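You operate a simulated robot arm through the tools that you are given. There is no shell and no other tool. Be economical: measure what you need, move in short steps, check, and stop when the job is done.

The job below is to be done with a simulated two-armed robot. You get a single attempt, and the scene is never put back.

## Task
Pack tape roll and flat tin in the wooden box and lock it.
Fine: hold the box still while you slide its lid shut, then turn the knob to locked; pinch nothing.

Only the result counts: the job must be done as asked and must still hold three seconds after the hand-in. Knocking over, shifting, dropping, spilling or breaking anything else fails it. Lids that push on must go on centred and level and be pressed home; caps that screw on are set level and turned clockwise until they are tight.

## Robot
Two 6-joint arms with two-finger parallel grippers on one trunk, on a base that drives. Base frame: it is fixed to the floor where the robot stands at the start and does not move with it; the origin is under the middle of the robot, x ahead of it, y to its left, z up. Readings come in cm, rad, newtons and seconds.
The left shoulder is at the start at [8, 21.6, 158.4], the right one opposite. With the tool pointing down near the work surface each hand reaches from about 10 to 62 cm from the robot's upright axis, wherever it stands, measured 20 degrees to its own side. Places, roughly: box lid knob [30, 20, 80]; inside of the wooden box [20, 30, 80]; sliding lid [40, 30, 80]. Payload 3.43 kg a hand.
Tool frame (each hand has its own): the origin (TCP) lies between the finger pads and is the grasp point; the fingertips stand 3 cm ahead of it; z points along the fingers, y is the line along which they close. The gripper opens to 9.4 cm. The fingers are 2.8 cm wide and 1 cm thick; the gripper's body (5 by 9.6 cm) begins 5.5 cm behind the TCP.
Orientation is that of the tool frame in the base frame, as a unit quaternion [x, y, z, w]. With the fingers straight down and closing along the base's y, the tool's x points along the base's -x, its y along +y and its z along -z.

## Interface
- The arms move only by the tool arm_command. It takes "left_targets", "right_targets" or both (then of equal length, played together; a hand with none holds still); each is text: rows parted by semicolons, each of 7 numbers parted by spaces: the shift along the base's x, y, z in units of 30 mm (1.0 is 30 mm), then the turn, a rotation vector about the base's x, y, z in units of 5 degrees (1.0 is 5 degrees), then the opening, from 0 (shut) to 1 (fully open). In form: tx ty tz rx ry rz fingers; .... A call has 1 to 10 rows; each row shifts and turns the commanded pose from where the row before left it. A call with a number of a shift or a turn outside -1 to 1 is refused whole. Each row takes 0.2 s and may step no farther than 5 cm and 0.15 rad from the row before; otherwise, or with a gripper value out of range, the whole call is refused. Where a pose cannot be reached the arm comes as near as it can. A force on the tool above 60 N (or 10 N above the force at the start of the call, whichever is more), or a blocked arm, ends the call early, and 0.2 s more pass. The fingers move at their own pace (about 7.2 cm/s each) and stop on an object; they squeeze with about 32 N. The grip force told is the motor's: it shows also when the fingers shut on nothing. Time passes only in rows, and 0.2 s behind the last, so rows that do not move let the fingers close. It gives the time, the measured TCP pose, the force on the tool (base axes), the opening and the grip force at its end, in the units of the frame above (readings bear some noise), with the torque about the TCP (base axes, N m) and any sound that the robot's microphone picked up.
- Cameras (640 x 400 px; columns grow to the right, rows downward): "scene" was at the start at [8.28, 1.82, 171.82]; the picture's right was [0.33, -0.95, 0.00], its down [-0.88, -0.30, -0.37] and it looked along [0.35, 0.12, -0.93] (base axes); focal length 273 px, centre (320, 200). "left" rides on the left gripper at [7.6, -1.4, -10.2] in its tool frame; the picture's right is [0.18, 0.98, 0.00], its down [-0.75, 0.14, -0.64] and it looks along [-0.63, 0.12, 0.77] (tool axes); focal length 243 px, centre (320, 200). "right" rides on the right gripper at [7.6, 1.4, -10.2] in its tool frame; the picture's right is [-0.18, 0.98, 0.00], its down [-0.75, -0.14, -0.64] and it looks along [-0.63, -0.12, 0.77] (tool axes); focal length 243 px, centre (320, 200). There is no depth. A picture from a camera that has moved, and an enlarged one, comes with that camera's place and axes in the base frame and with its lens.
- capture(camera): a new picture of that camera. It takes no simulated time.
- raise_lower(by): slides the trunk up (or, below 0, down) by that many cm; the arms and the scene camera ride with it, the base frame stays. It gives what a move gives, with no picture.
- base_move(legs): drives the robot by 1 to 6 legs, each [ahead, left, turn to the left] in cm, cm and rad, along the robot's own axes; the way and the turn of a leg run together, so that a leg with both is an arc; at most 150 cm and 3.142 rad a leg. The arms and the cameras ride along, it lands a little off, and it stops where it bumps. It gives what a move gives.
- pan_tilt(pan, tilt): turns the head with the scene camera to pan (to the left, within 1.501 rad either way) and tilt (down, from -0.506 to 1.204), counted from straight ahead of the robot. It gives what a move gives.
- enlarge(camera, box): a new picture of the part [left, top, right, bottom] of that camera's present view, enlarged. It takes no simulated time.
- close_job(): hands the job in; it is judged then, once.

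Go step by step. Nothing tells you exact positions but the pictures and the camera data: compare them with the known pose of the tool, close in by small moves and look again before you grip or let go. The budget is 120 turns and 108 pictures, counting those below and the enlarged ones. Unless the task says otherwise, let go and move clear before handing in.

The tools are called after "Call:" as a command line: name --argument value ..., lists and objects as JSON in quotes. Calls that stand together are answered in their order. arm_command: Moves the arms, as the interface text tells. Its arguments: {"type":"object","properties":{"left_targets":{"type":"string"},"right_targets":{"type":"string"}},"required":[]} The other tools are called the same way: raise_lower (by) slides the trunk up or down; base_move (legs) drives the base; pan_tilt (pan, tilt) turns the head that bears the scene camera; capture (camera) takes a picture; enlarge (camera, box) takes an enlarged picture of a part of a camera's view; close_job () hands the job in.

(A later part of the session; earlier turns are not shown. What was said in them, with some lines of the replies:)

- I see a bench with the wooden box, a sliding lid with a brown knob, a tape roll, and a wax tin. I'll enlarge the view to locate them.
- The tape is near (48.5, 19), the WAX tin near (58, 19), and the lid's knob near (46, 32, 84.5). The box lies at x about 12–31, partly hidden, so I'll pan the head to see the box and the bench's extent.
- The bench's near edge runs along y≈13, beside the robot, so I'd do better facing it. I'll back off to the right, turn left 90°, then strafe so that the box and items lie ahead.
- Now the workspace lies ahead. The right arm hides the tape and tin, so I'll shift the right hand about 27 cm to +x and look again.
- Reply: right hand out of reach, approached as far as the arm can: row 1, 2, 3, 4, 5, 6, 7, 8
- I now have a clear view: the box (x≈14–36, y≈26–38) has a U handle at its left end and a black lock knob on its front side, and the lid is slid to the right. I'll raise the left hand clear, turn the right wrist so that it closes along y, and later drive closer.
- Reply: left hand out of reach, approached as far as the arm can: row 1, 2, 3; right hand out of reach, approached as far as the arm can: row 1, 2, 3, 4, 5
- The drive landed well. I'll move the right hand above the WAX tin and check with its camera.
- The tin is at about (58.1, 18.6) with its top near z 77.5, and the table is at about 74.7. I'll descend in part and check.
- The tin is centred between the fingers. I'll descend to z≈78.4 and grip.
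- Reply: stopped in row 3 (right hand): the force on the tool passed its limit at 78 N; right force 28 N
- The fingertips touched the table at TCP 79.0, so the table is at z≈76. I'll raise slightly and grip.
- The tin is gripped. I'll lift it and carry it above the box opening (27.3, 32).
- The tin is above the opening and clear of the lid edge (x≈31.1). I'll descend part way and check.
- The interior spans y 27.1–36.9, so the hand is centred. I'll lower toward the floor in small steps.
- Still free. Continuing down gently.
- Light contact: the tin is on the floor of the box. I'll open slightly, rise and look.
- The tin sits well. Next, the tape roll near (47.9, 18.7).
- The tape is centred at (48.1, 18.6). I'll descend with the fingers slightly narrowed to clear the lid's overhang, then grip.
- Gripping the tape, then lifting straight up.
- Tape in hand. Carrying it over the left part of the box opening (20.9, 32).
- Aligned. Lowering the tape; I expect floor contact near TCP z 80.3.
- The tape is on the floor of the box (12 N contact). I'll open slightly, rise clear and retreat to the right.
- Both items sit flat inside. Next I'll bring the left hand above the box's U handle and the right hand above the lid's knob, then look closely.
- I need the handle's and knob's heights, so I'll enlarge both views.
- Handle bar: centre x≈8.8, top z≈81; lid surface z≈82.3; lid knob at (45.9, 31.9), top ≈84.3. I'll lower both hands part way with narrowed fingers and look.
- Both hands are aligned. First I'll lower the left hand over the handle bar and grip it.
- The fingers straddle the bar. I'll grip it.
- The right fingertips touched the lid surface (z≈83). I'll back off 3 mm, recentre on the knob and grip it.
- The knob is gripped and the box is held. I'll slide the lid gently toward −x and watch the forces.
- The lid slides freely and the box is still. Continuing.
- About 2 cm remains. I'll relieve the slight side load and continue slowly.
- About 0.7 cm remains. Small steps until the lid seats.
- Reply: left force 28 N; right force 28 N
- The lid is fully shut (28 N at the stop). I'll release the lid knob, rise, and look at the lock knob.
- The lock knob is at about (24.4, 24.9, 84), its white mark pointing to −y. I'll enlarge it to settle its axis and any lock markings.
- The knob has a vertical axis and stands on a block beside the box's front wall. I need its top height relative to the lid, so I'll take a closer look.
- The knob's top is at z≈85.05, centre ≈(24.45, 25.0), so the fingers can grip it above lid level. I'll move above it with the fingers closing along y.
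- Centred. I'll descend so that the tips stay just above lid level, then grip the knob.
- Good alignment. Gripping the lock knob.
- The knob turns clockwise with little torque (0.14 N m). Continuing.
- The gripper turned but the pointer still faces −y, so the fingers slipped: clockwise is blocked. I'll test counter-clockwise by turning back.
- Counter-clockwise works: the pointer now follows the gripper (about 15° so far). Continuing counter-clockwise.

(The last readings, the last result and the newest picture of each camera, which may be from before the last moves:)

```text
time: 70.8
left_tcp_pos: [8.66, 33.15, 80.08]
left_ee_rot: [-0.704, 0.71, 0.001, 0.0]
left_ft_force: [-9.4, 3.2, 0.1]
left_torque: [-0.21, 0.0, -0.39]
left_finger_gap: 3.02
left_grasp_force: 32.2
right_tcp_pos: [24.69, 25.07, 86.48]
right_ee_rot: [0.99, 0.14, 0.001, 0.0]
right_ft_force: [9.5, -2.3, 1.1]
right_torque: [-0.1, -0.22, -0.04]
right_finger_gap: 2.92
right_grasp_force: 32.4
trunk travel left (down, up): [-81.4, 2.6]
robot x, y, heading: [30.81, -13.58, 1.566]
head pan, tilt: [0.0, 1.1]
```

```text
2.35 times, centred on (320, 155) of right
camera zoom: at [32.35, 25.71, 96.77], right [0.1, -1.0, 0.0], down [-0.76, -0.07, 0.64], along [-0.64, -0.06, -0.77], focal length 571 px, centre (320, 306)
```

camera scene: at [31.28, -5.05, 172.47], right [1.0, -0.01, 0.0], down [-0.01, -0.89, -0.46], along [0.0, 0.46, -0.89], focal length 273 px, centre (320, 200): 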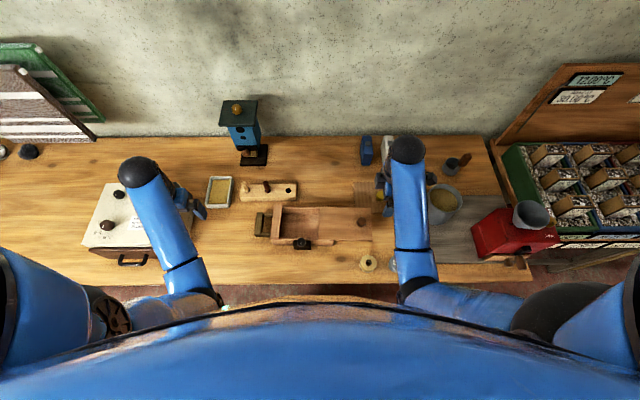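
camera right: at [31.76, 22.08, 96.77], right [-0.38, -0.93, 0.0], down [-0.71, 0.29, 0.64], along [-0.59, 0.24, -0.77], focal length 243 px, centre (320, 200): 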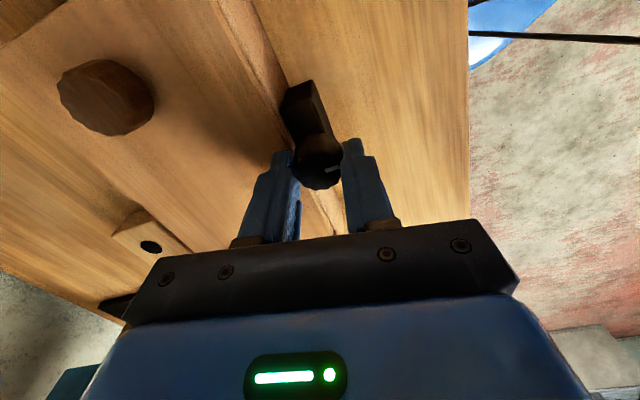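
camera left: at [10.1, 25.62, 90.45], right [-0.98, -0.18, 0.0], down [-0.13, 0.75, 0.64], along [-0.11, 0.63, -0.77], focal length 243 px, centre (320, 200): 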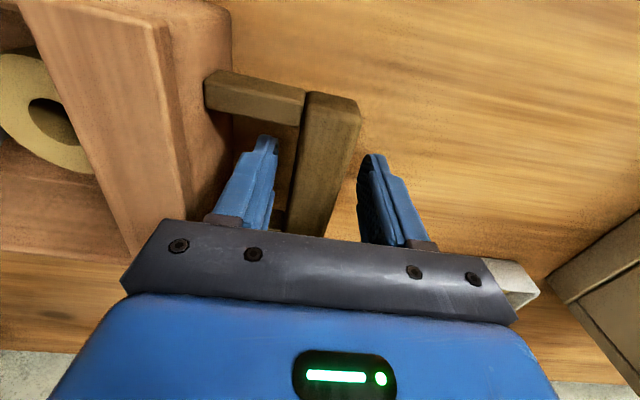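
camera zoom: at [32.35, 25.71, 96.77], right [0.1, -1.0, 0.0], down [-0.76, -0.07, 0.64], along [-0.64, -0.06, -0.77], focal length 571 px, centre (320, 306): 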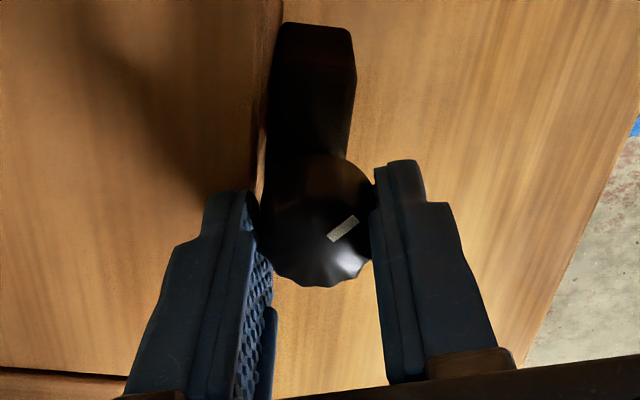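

The knob has turned about 50° so far. Continuing 40° more.

Call:
arm_command --right_targets "0 0 0 0 0 0.8 0.2;0 0 0 0 0 0.9 0.2;0 0 0 0 0 0.9 0.2;0 0 0 0 0 0.9 0.2;0 0 0 0 0 0.9 0.2;0 0 0 0 0 0.9 0.2;0 0 0 0 0 0.9 0.2;0 0 0 0 0 0.8 0.2;0 0 0 0 0 0 0.2" --left_targets "0 0 0 0 0 0 0.1;0 0 0 0 0 0 0.1;0 0 0 0 0 0 0.1;0 0 0 0 0 0 0.1;0 0 0 0 0 0 0.1;0 0 0 0 0 0 0.1;0 0 0 0 0 0 0.1;0 0 0 0 0 0 0.1;0 0 0 0 0 0 0.1"

Call:
enlarge --camera "right" --box '[240, 70, 400, 240]'

```text
time: 72.8
left_tcp_pos: [8.71, 33.01, 80.22]
left_ee_rot: [-0.704, 0.71, 0.002, 0.0]
left_ft_force: [-24.1, 13.1, -5.8]
left_torque: [-0.42, -0.21, -0.22]
left_finger_gap: 3.0
left_grasp_force: 31.6
right_tcp_pos: [24.8, 24.95, 86.48]
right_ee_rot: [0.902, 0.432, 0.0, 0.001]
right_ft_force: [25.1, -17.4, 11.4]
right_torque: [-0.17, -0.55, -0.09]
right_finger_gap: 2.91
right_grasp_force: 32.1
trunk travel left (down, up): [-81.4, 2.6]
robot x, y, heading: [31.05, -13.63, 1.561]
head pan, tilt: [0.0, 1.1]
```

```text
2.35 times, centred on (320, 155) of right
camera zoom: at [30.53, 29.87, 96.74], right [0.65, -0.76, 0.0], down [-0.58, -0.5, 0.64], along [-0.49, -0.42, -0.77], focal length 571 px, centre (320, 306)
```

zoom: 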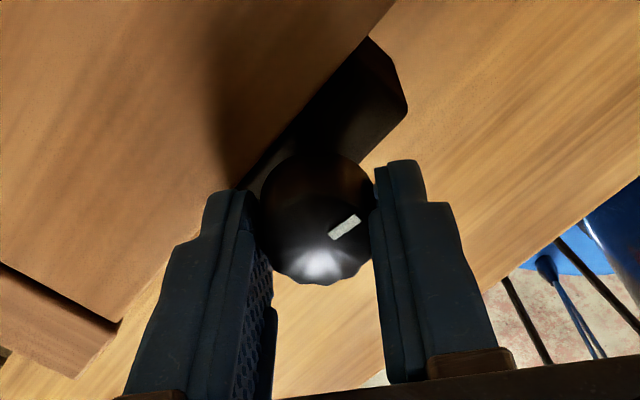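

The pointer is now about 79° round, near +x, with a side load building up. I'll relieve the load and turn a bit farther to find the stop.

Call:
arm_command --right_targets "0.08 -0.05 0.03 0 0 0 0.2;0 0 0 0 0 0.7 0.2;0 0 0 0 0 0.7 0.2;0 0 0 0 0 0.7 0.2;0 0 0 0 0 0 0.2" --left_targets "0 0 0 0 0 0 0.1;0 0 0 0 0 0 0.1;0 0 0 0 0 0 0.1;0 0 0 0 0 0 0.1;0 0 0 0 0 0 0.1"

Call:
enlarge --camera "right" --box '[240, 70, 400, 240]'

```text
time: 74.0
left_tcp_pos: [8.72, 33.11, 80.15]
left_ee_rot: [-0.704, 0.71, 0.001, 0.001]
left_ft_force: [-10.1, 5.0, 0.1]
left_torque: [0.02, -0.09, 0.22]
left_finger_gap: 3.01
left_grasp_force: 31.9
right_tcp_pos: [24.87, 24.8, 86.68]
right_ee_rot: [0.859, 0.512, -0.001, -0.002]
right_ft_force: [10.8, -5.3, -0.3]
right_torque: [-0.35, -0.21, -0.29]
right_finger_gap: 2.93
right_grasp_force: 31.8
trunk travel left (down, up): [-81.4, 2.6]
robot x, y, heading: [30.87, -13.48, 1.57]
head pan, tilt: [0.0, 1.1]
```

```text
2.35 times, centred on (320, 155) of right
camera zoom: at [29.72, 30.87, 96.85], right [0.78, -0.63, 0.0], down [-0.48, -0.6, 0.64], along [-0.41, -0.5, -0.77], focal length 571 px, centre (320, 306)
```

zoom: 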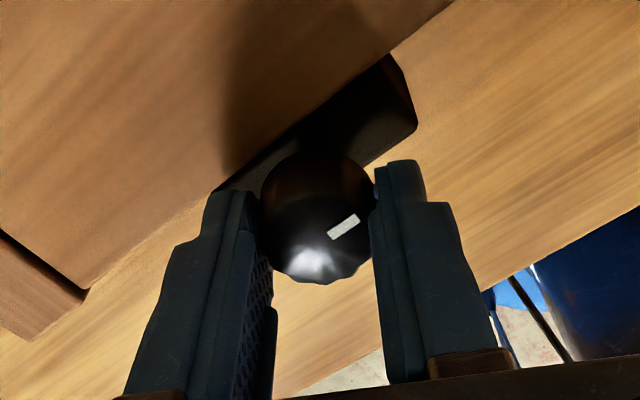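

The pointer is now along +x (90°) and the torque is rising. A little more turn will confirm whether this is the stop.

Call:
arm_command --right_targets "0.03 -0.03 0 0 0 0.7 0.2;0 0 0 0 0 0.7 0.2;0 0 0 0 0 0.7 0.2;0 0 0 0 0 0 0.2" --left_targets "0 0 0 0 0 0 0.1;0 0 0 0 0 0 0.1;0 0 0 0 0 0 0.1;0 0 0 0 0 0 0.1"

Call:
enlarge --camera "right" --box '[240, 70, 400, 240]'

```text
time: 75.0
left_tcp_pos: [8.74, 33.18, 80.21]
left_ee_rot: [-0.705, 0.71, 0.001, 0.001]
left_ft_force: [-0.5, 1.1, 0.9]
left_torque: [0.23, 0.27, 0.09]
left_finger_gap: 3.03
left_grasp_force: 32.0
right_tcp_pos: [24.94, 24.9, 86.6]
right_ee_rot: [0.808, 0.589, -0.001, -0.001]
right_ft_force: [2.2, -1.8, -1.1]
right_torque: [-0.14, -0.04, -0.17]
right_finger_gap: 2.85
right_grasp_force: 32.2
trunk travel left (down, up): [-81.4, 2.6]
robot x, y, heading: [31.0, -13.45, 1.563]
head pan, tilt: [0.0, 1.1]
```

```text
2.35 times, centred on (320, 155) of right
camera zoom: at [28.63, 31.57, 96.87], right [0.88, -0.48, 0.0], down [-0.36, -0.68, 0.64], along [-0.31, -0.56, -0.77], focal length 571 px, centre (320, 306)
```

zoom: 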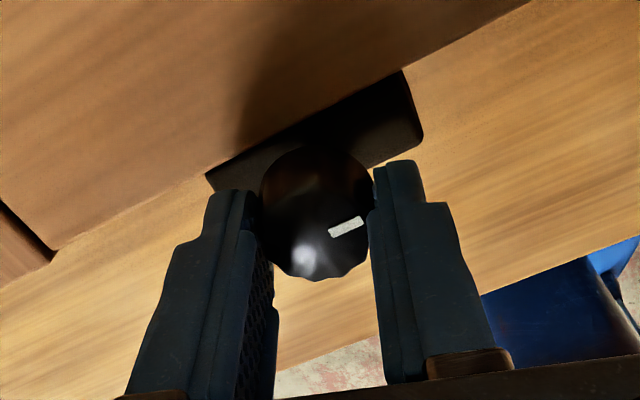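

The gripper slipped while the pointer stayed at +x, so the knob is at its 90° stop: locked. I'll release both hands and rise clear.

Call:
arm_command --right_targets "0 0 0 0 0 0 0.55;0 0 0 0 0 0 0.55;0 0 0 0 0 0 0.55;0 0 0.5 0 0 0 0.55;0 0 1 0 0 0 0.55;0 0 1 0 0 0 0.55;0 0 1 0 0 0 0.55;0 0 0 0 0 0 0.55" --left_targets "0 0 0 0 0 0 0.1;0 0 0 0 0 0 0.1;0 0 0 0 0 0 0.1;0 0 0 0 0 0 0.1;0 0 0 0 0 0 0.1;0 0 0 0 0 0 0.1;0 0 0 0 0 0 0.1;0 0 0 0 0 0 0.1"

Call:
arm_command --right_targets "1 -0.3 0 0 0 0 0.55;1 -0.3 0 0 0 0 0.55;1 -0.3 0 0 0 0 0.55;1 -0.3 0 0 0 0 0.55;1 0 0 0 0 0 0.55;1 0 0 0 0 0 0.55;1 0 0 0 0 0 0.55;1 0 0 0 0 0 0.55;0 0 0 0 0 0 0.55" --left_targets "0 0 0 0 0 0 0.54;0 0 0 0 0 0 0.54;0 0 0 0 0 0 0.54;0 0 0.5 0 0 0 0.54;0 0 1 0 0 0 0.54;0 0 1 0 0 0 0.54;0 0 1 0 0 0 0.54;-0.8 0 0.5 0 0 0 0.54;0 0 0 0 0 0 0.54"

Call:
enlarge --camera "scene" --box '[240, 190, 380, 278]'

Call:
capture --camera "scene"

```text
time: 76.8
left_tcp_pos: [8.71, 33.15, 80.2]
left_ee_rot: [-0.704, 0.71, 0.001, 0.001]
left_ft_force: [1.7, -0.2, -0.2]
left_torque: [0.35, -0.02, 0.03]
left_finger_gap: 3.04
left_grasp_force: 31.2
right_tcp_pos: [24.86, 24.63, 97.3]
right_ee_rot: [0.808, 0.589, 0.0, -0.001]
right_ft_force: [0.2, 0.2, -0.1]
right_torque: [0.0, 0.02, 0.0]
right_finger_gap: 5.16
right_grasp_force: 0.1
trunk travel left (down, up): [-81.4, 2.6]
robot x, y, heading: [30.66, -13.04, 1.563]
head pan, tilt: [0.0, 1.1]
```

```text
time: 78.8
left_tcp_pos: [6.51, 33.08, 92.36]
left_ee_rot: [-0.704, 0.71, 0.001, 0.001]
left_ft_force: [0.5, -0.6, -0.4]
left_torque: [0.03, 0.01, 0.02]
left_finger_gap: 5.11
left_grasp_force: 0.1
right_tcp_pos: [49.02, 21.09, 97.08]
right_ee_rot: [0.809, 0.588, -0.001, -0.001]
right_ft_force: [-0.2, 0.2, 0.5]
right_torque: [0.0, -0.02, -0.01]
right_finger_gap: 5.16
right_grasp_force: 0.0
trunk travel left (down, up): [-81.4, 2.6]
robot x, y, heading: [30.89, -13.19, 1.562]
head pan, tilt: [0.0, 1.1]
```

```text
4.55 times, centred on (310, 234) of scene
camera zoom: at [30.79, -4.0, 172.4], right [1.0, -0.01, 0.0], down [-0.01, -0.89, -0.45], along [0.0, 0.45, -0.89], focal length 1240 px, centre (366, 46)
```

zoom: 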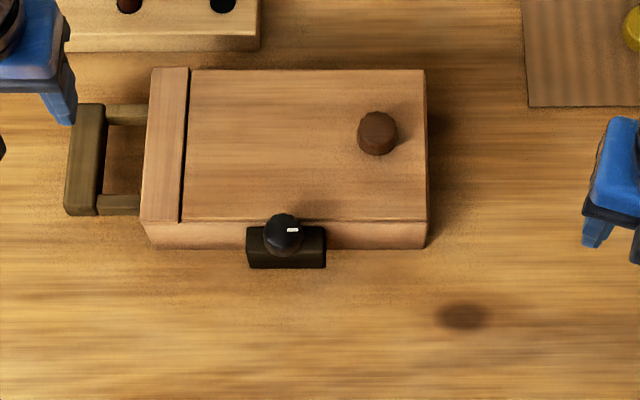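

```text
42 pictures are left
camera scene: at [30.79, -4.0, 172.4], right [1.0, -0.01, 0.0], down [-0.01, -0.89, -0.45], along [0.0, 0.45, -0.89], focal length 273 px, centre (320, 200)
```

scene: 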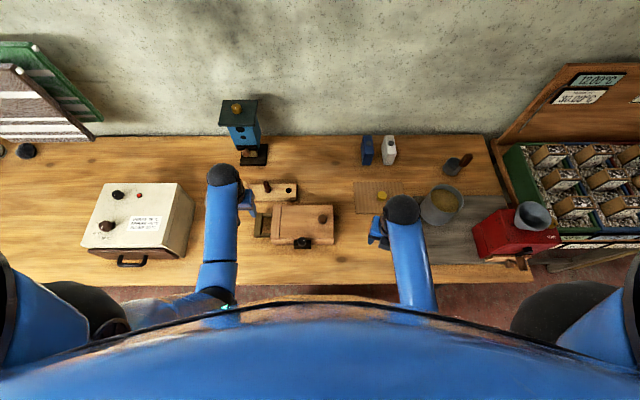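

The lid is shut and the pointer is at +x. I'll check the seam at the left end closely.

Call:
enlarge --camera "scene" --box '[266, 200, 314, 246]'

Call:
capture --camera "left"

```text
8.70 times, centred on (290, 223) of scene
camera zoom: at [30.79, -4.0, 172.4], right [1.0, -0.01, 0.0], down [-0.01, -0.89, -0.45], along [0.0, 0.45, -0.89], focal length 2373 px, centre (581, -0)
```

zoom: 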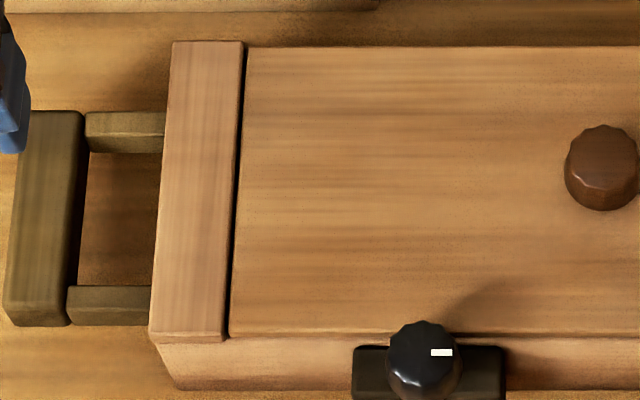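

```text
40 pictures are left
camera left: at [7.78, 25.51, 102.62], right [-0.98, -0.18, 0.0], down [-0.13, 0.75, 0.64], along [-0.11, 0.63, -0.77], focal length 243 px, centre (320, 200)
```

left: 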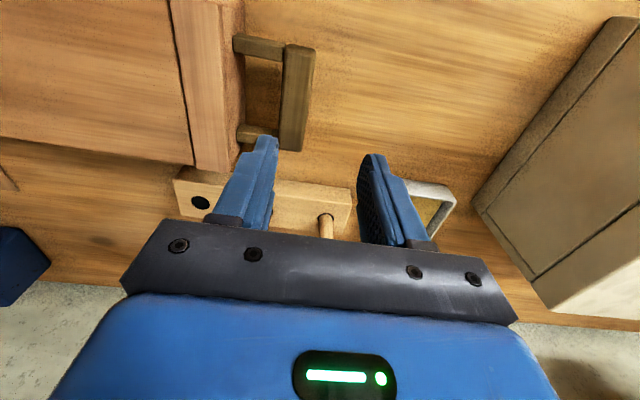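

The box is packed with the tape roll and the WAX tin, the lid is against its stop, the knob is at its locked stop, and both hands are clear. Handing in.

Call:
close_job

```text
The job is handed in.
```

The tape roll and the flat tin (the one labelled WAX) are in the wooden box, the lid is slid fully shut, and the knob is turned to its locked stop. I held the box by its handle throughout, and both hands were clear before I handed in.

Clockwise was blocked, so I turned the knob counter-clockwise by 90°, where it stopped. I took that stop as locked because the knob has no marking for it, and I did not pull on the lid to test it.
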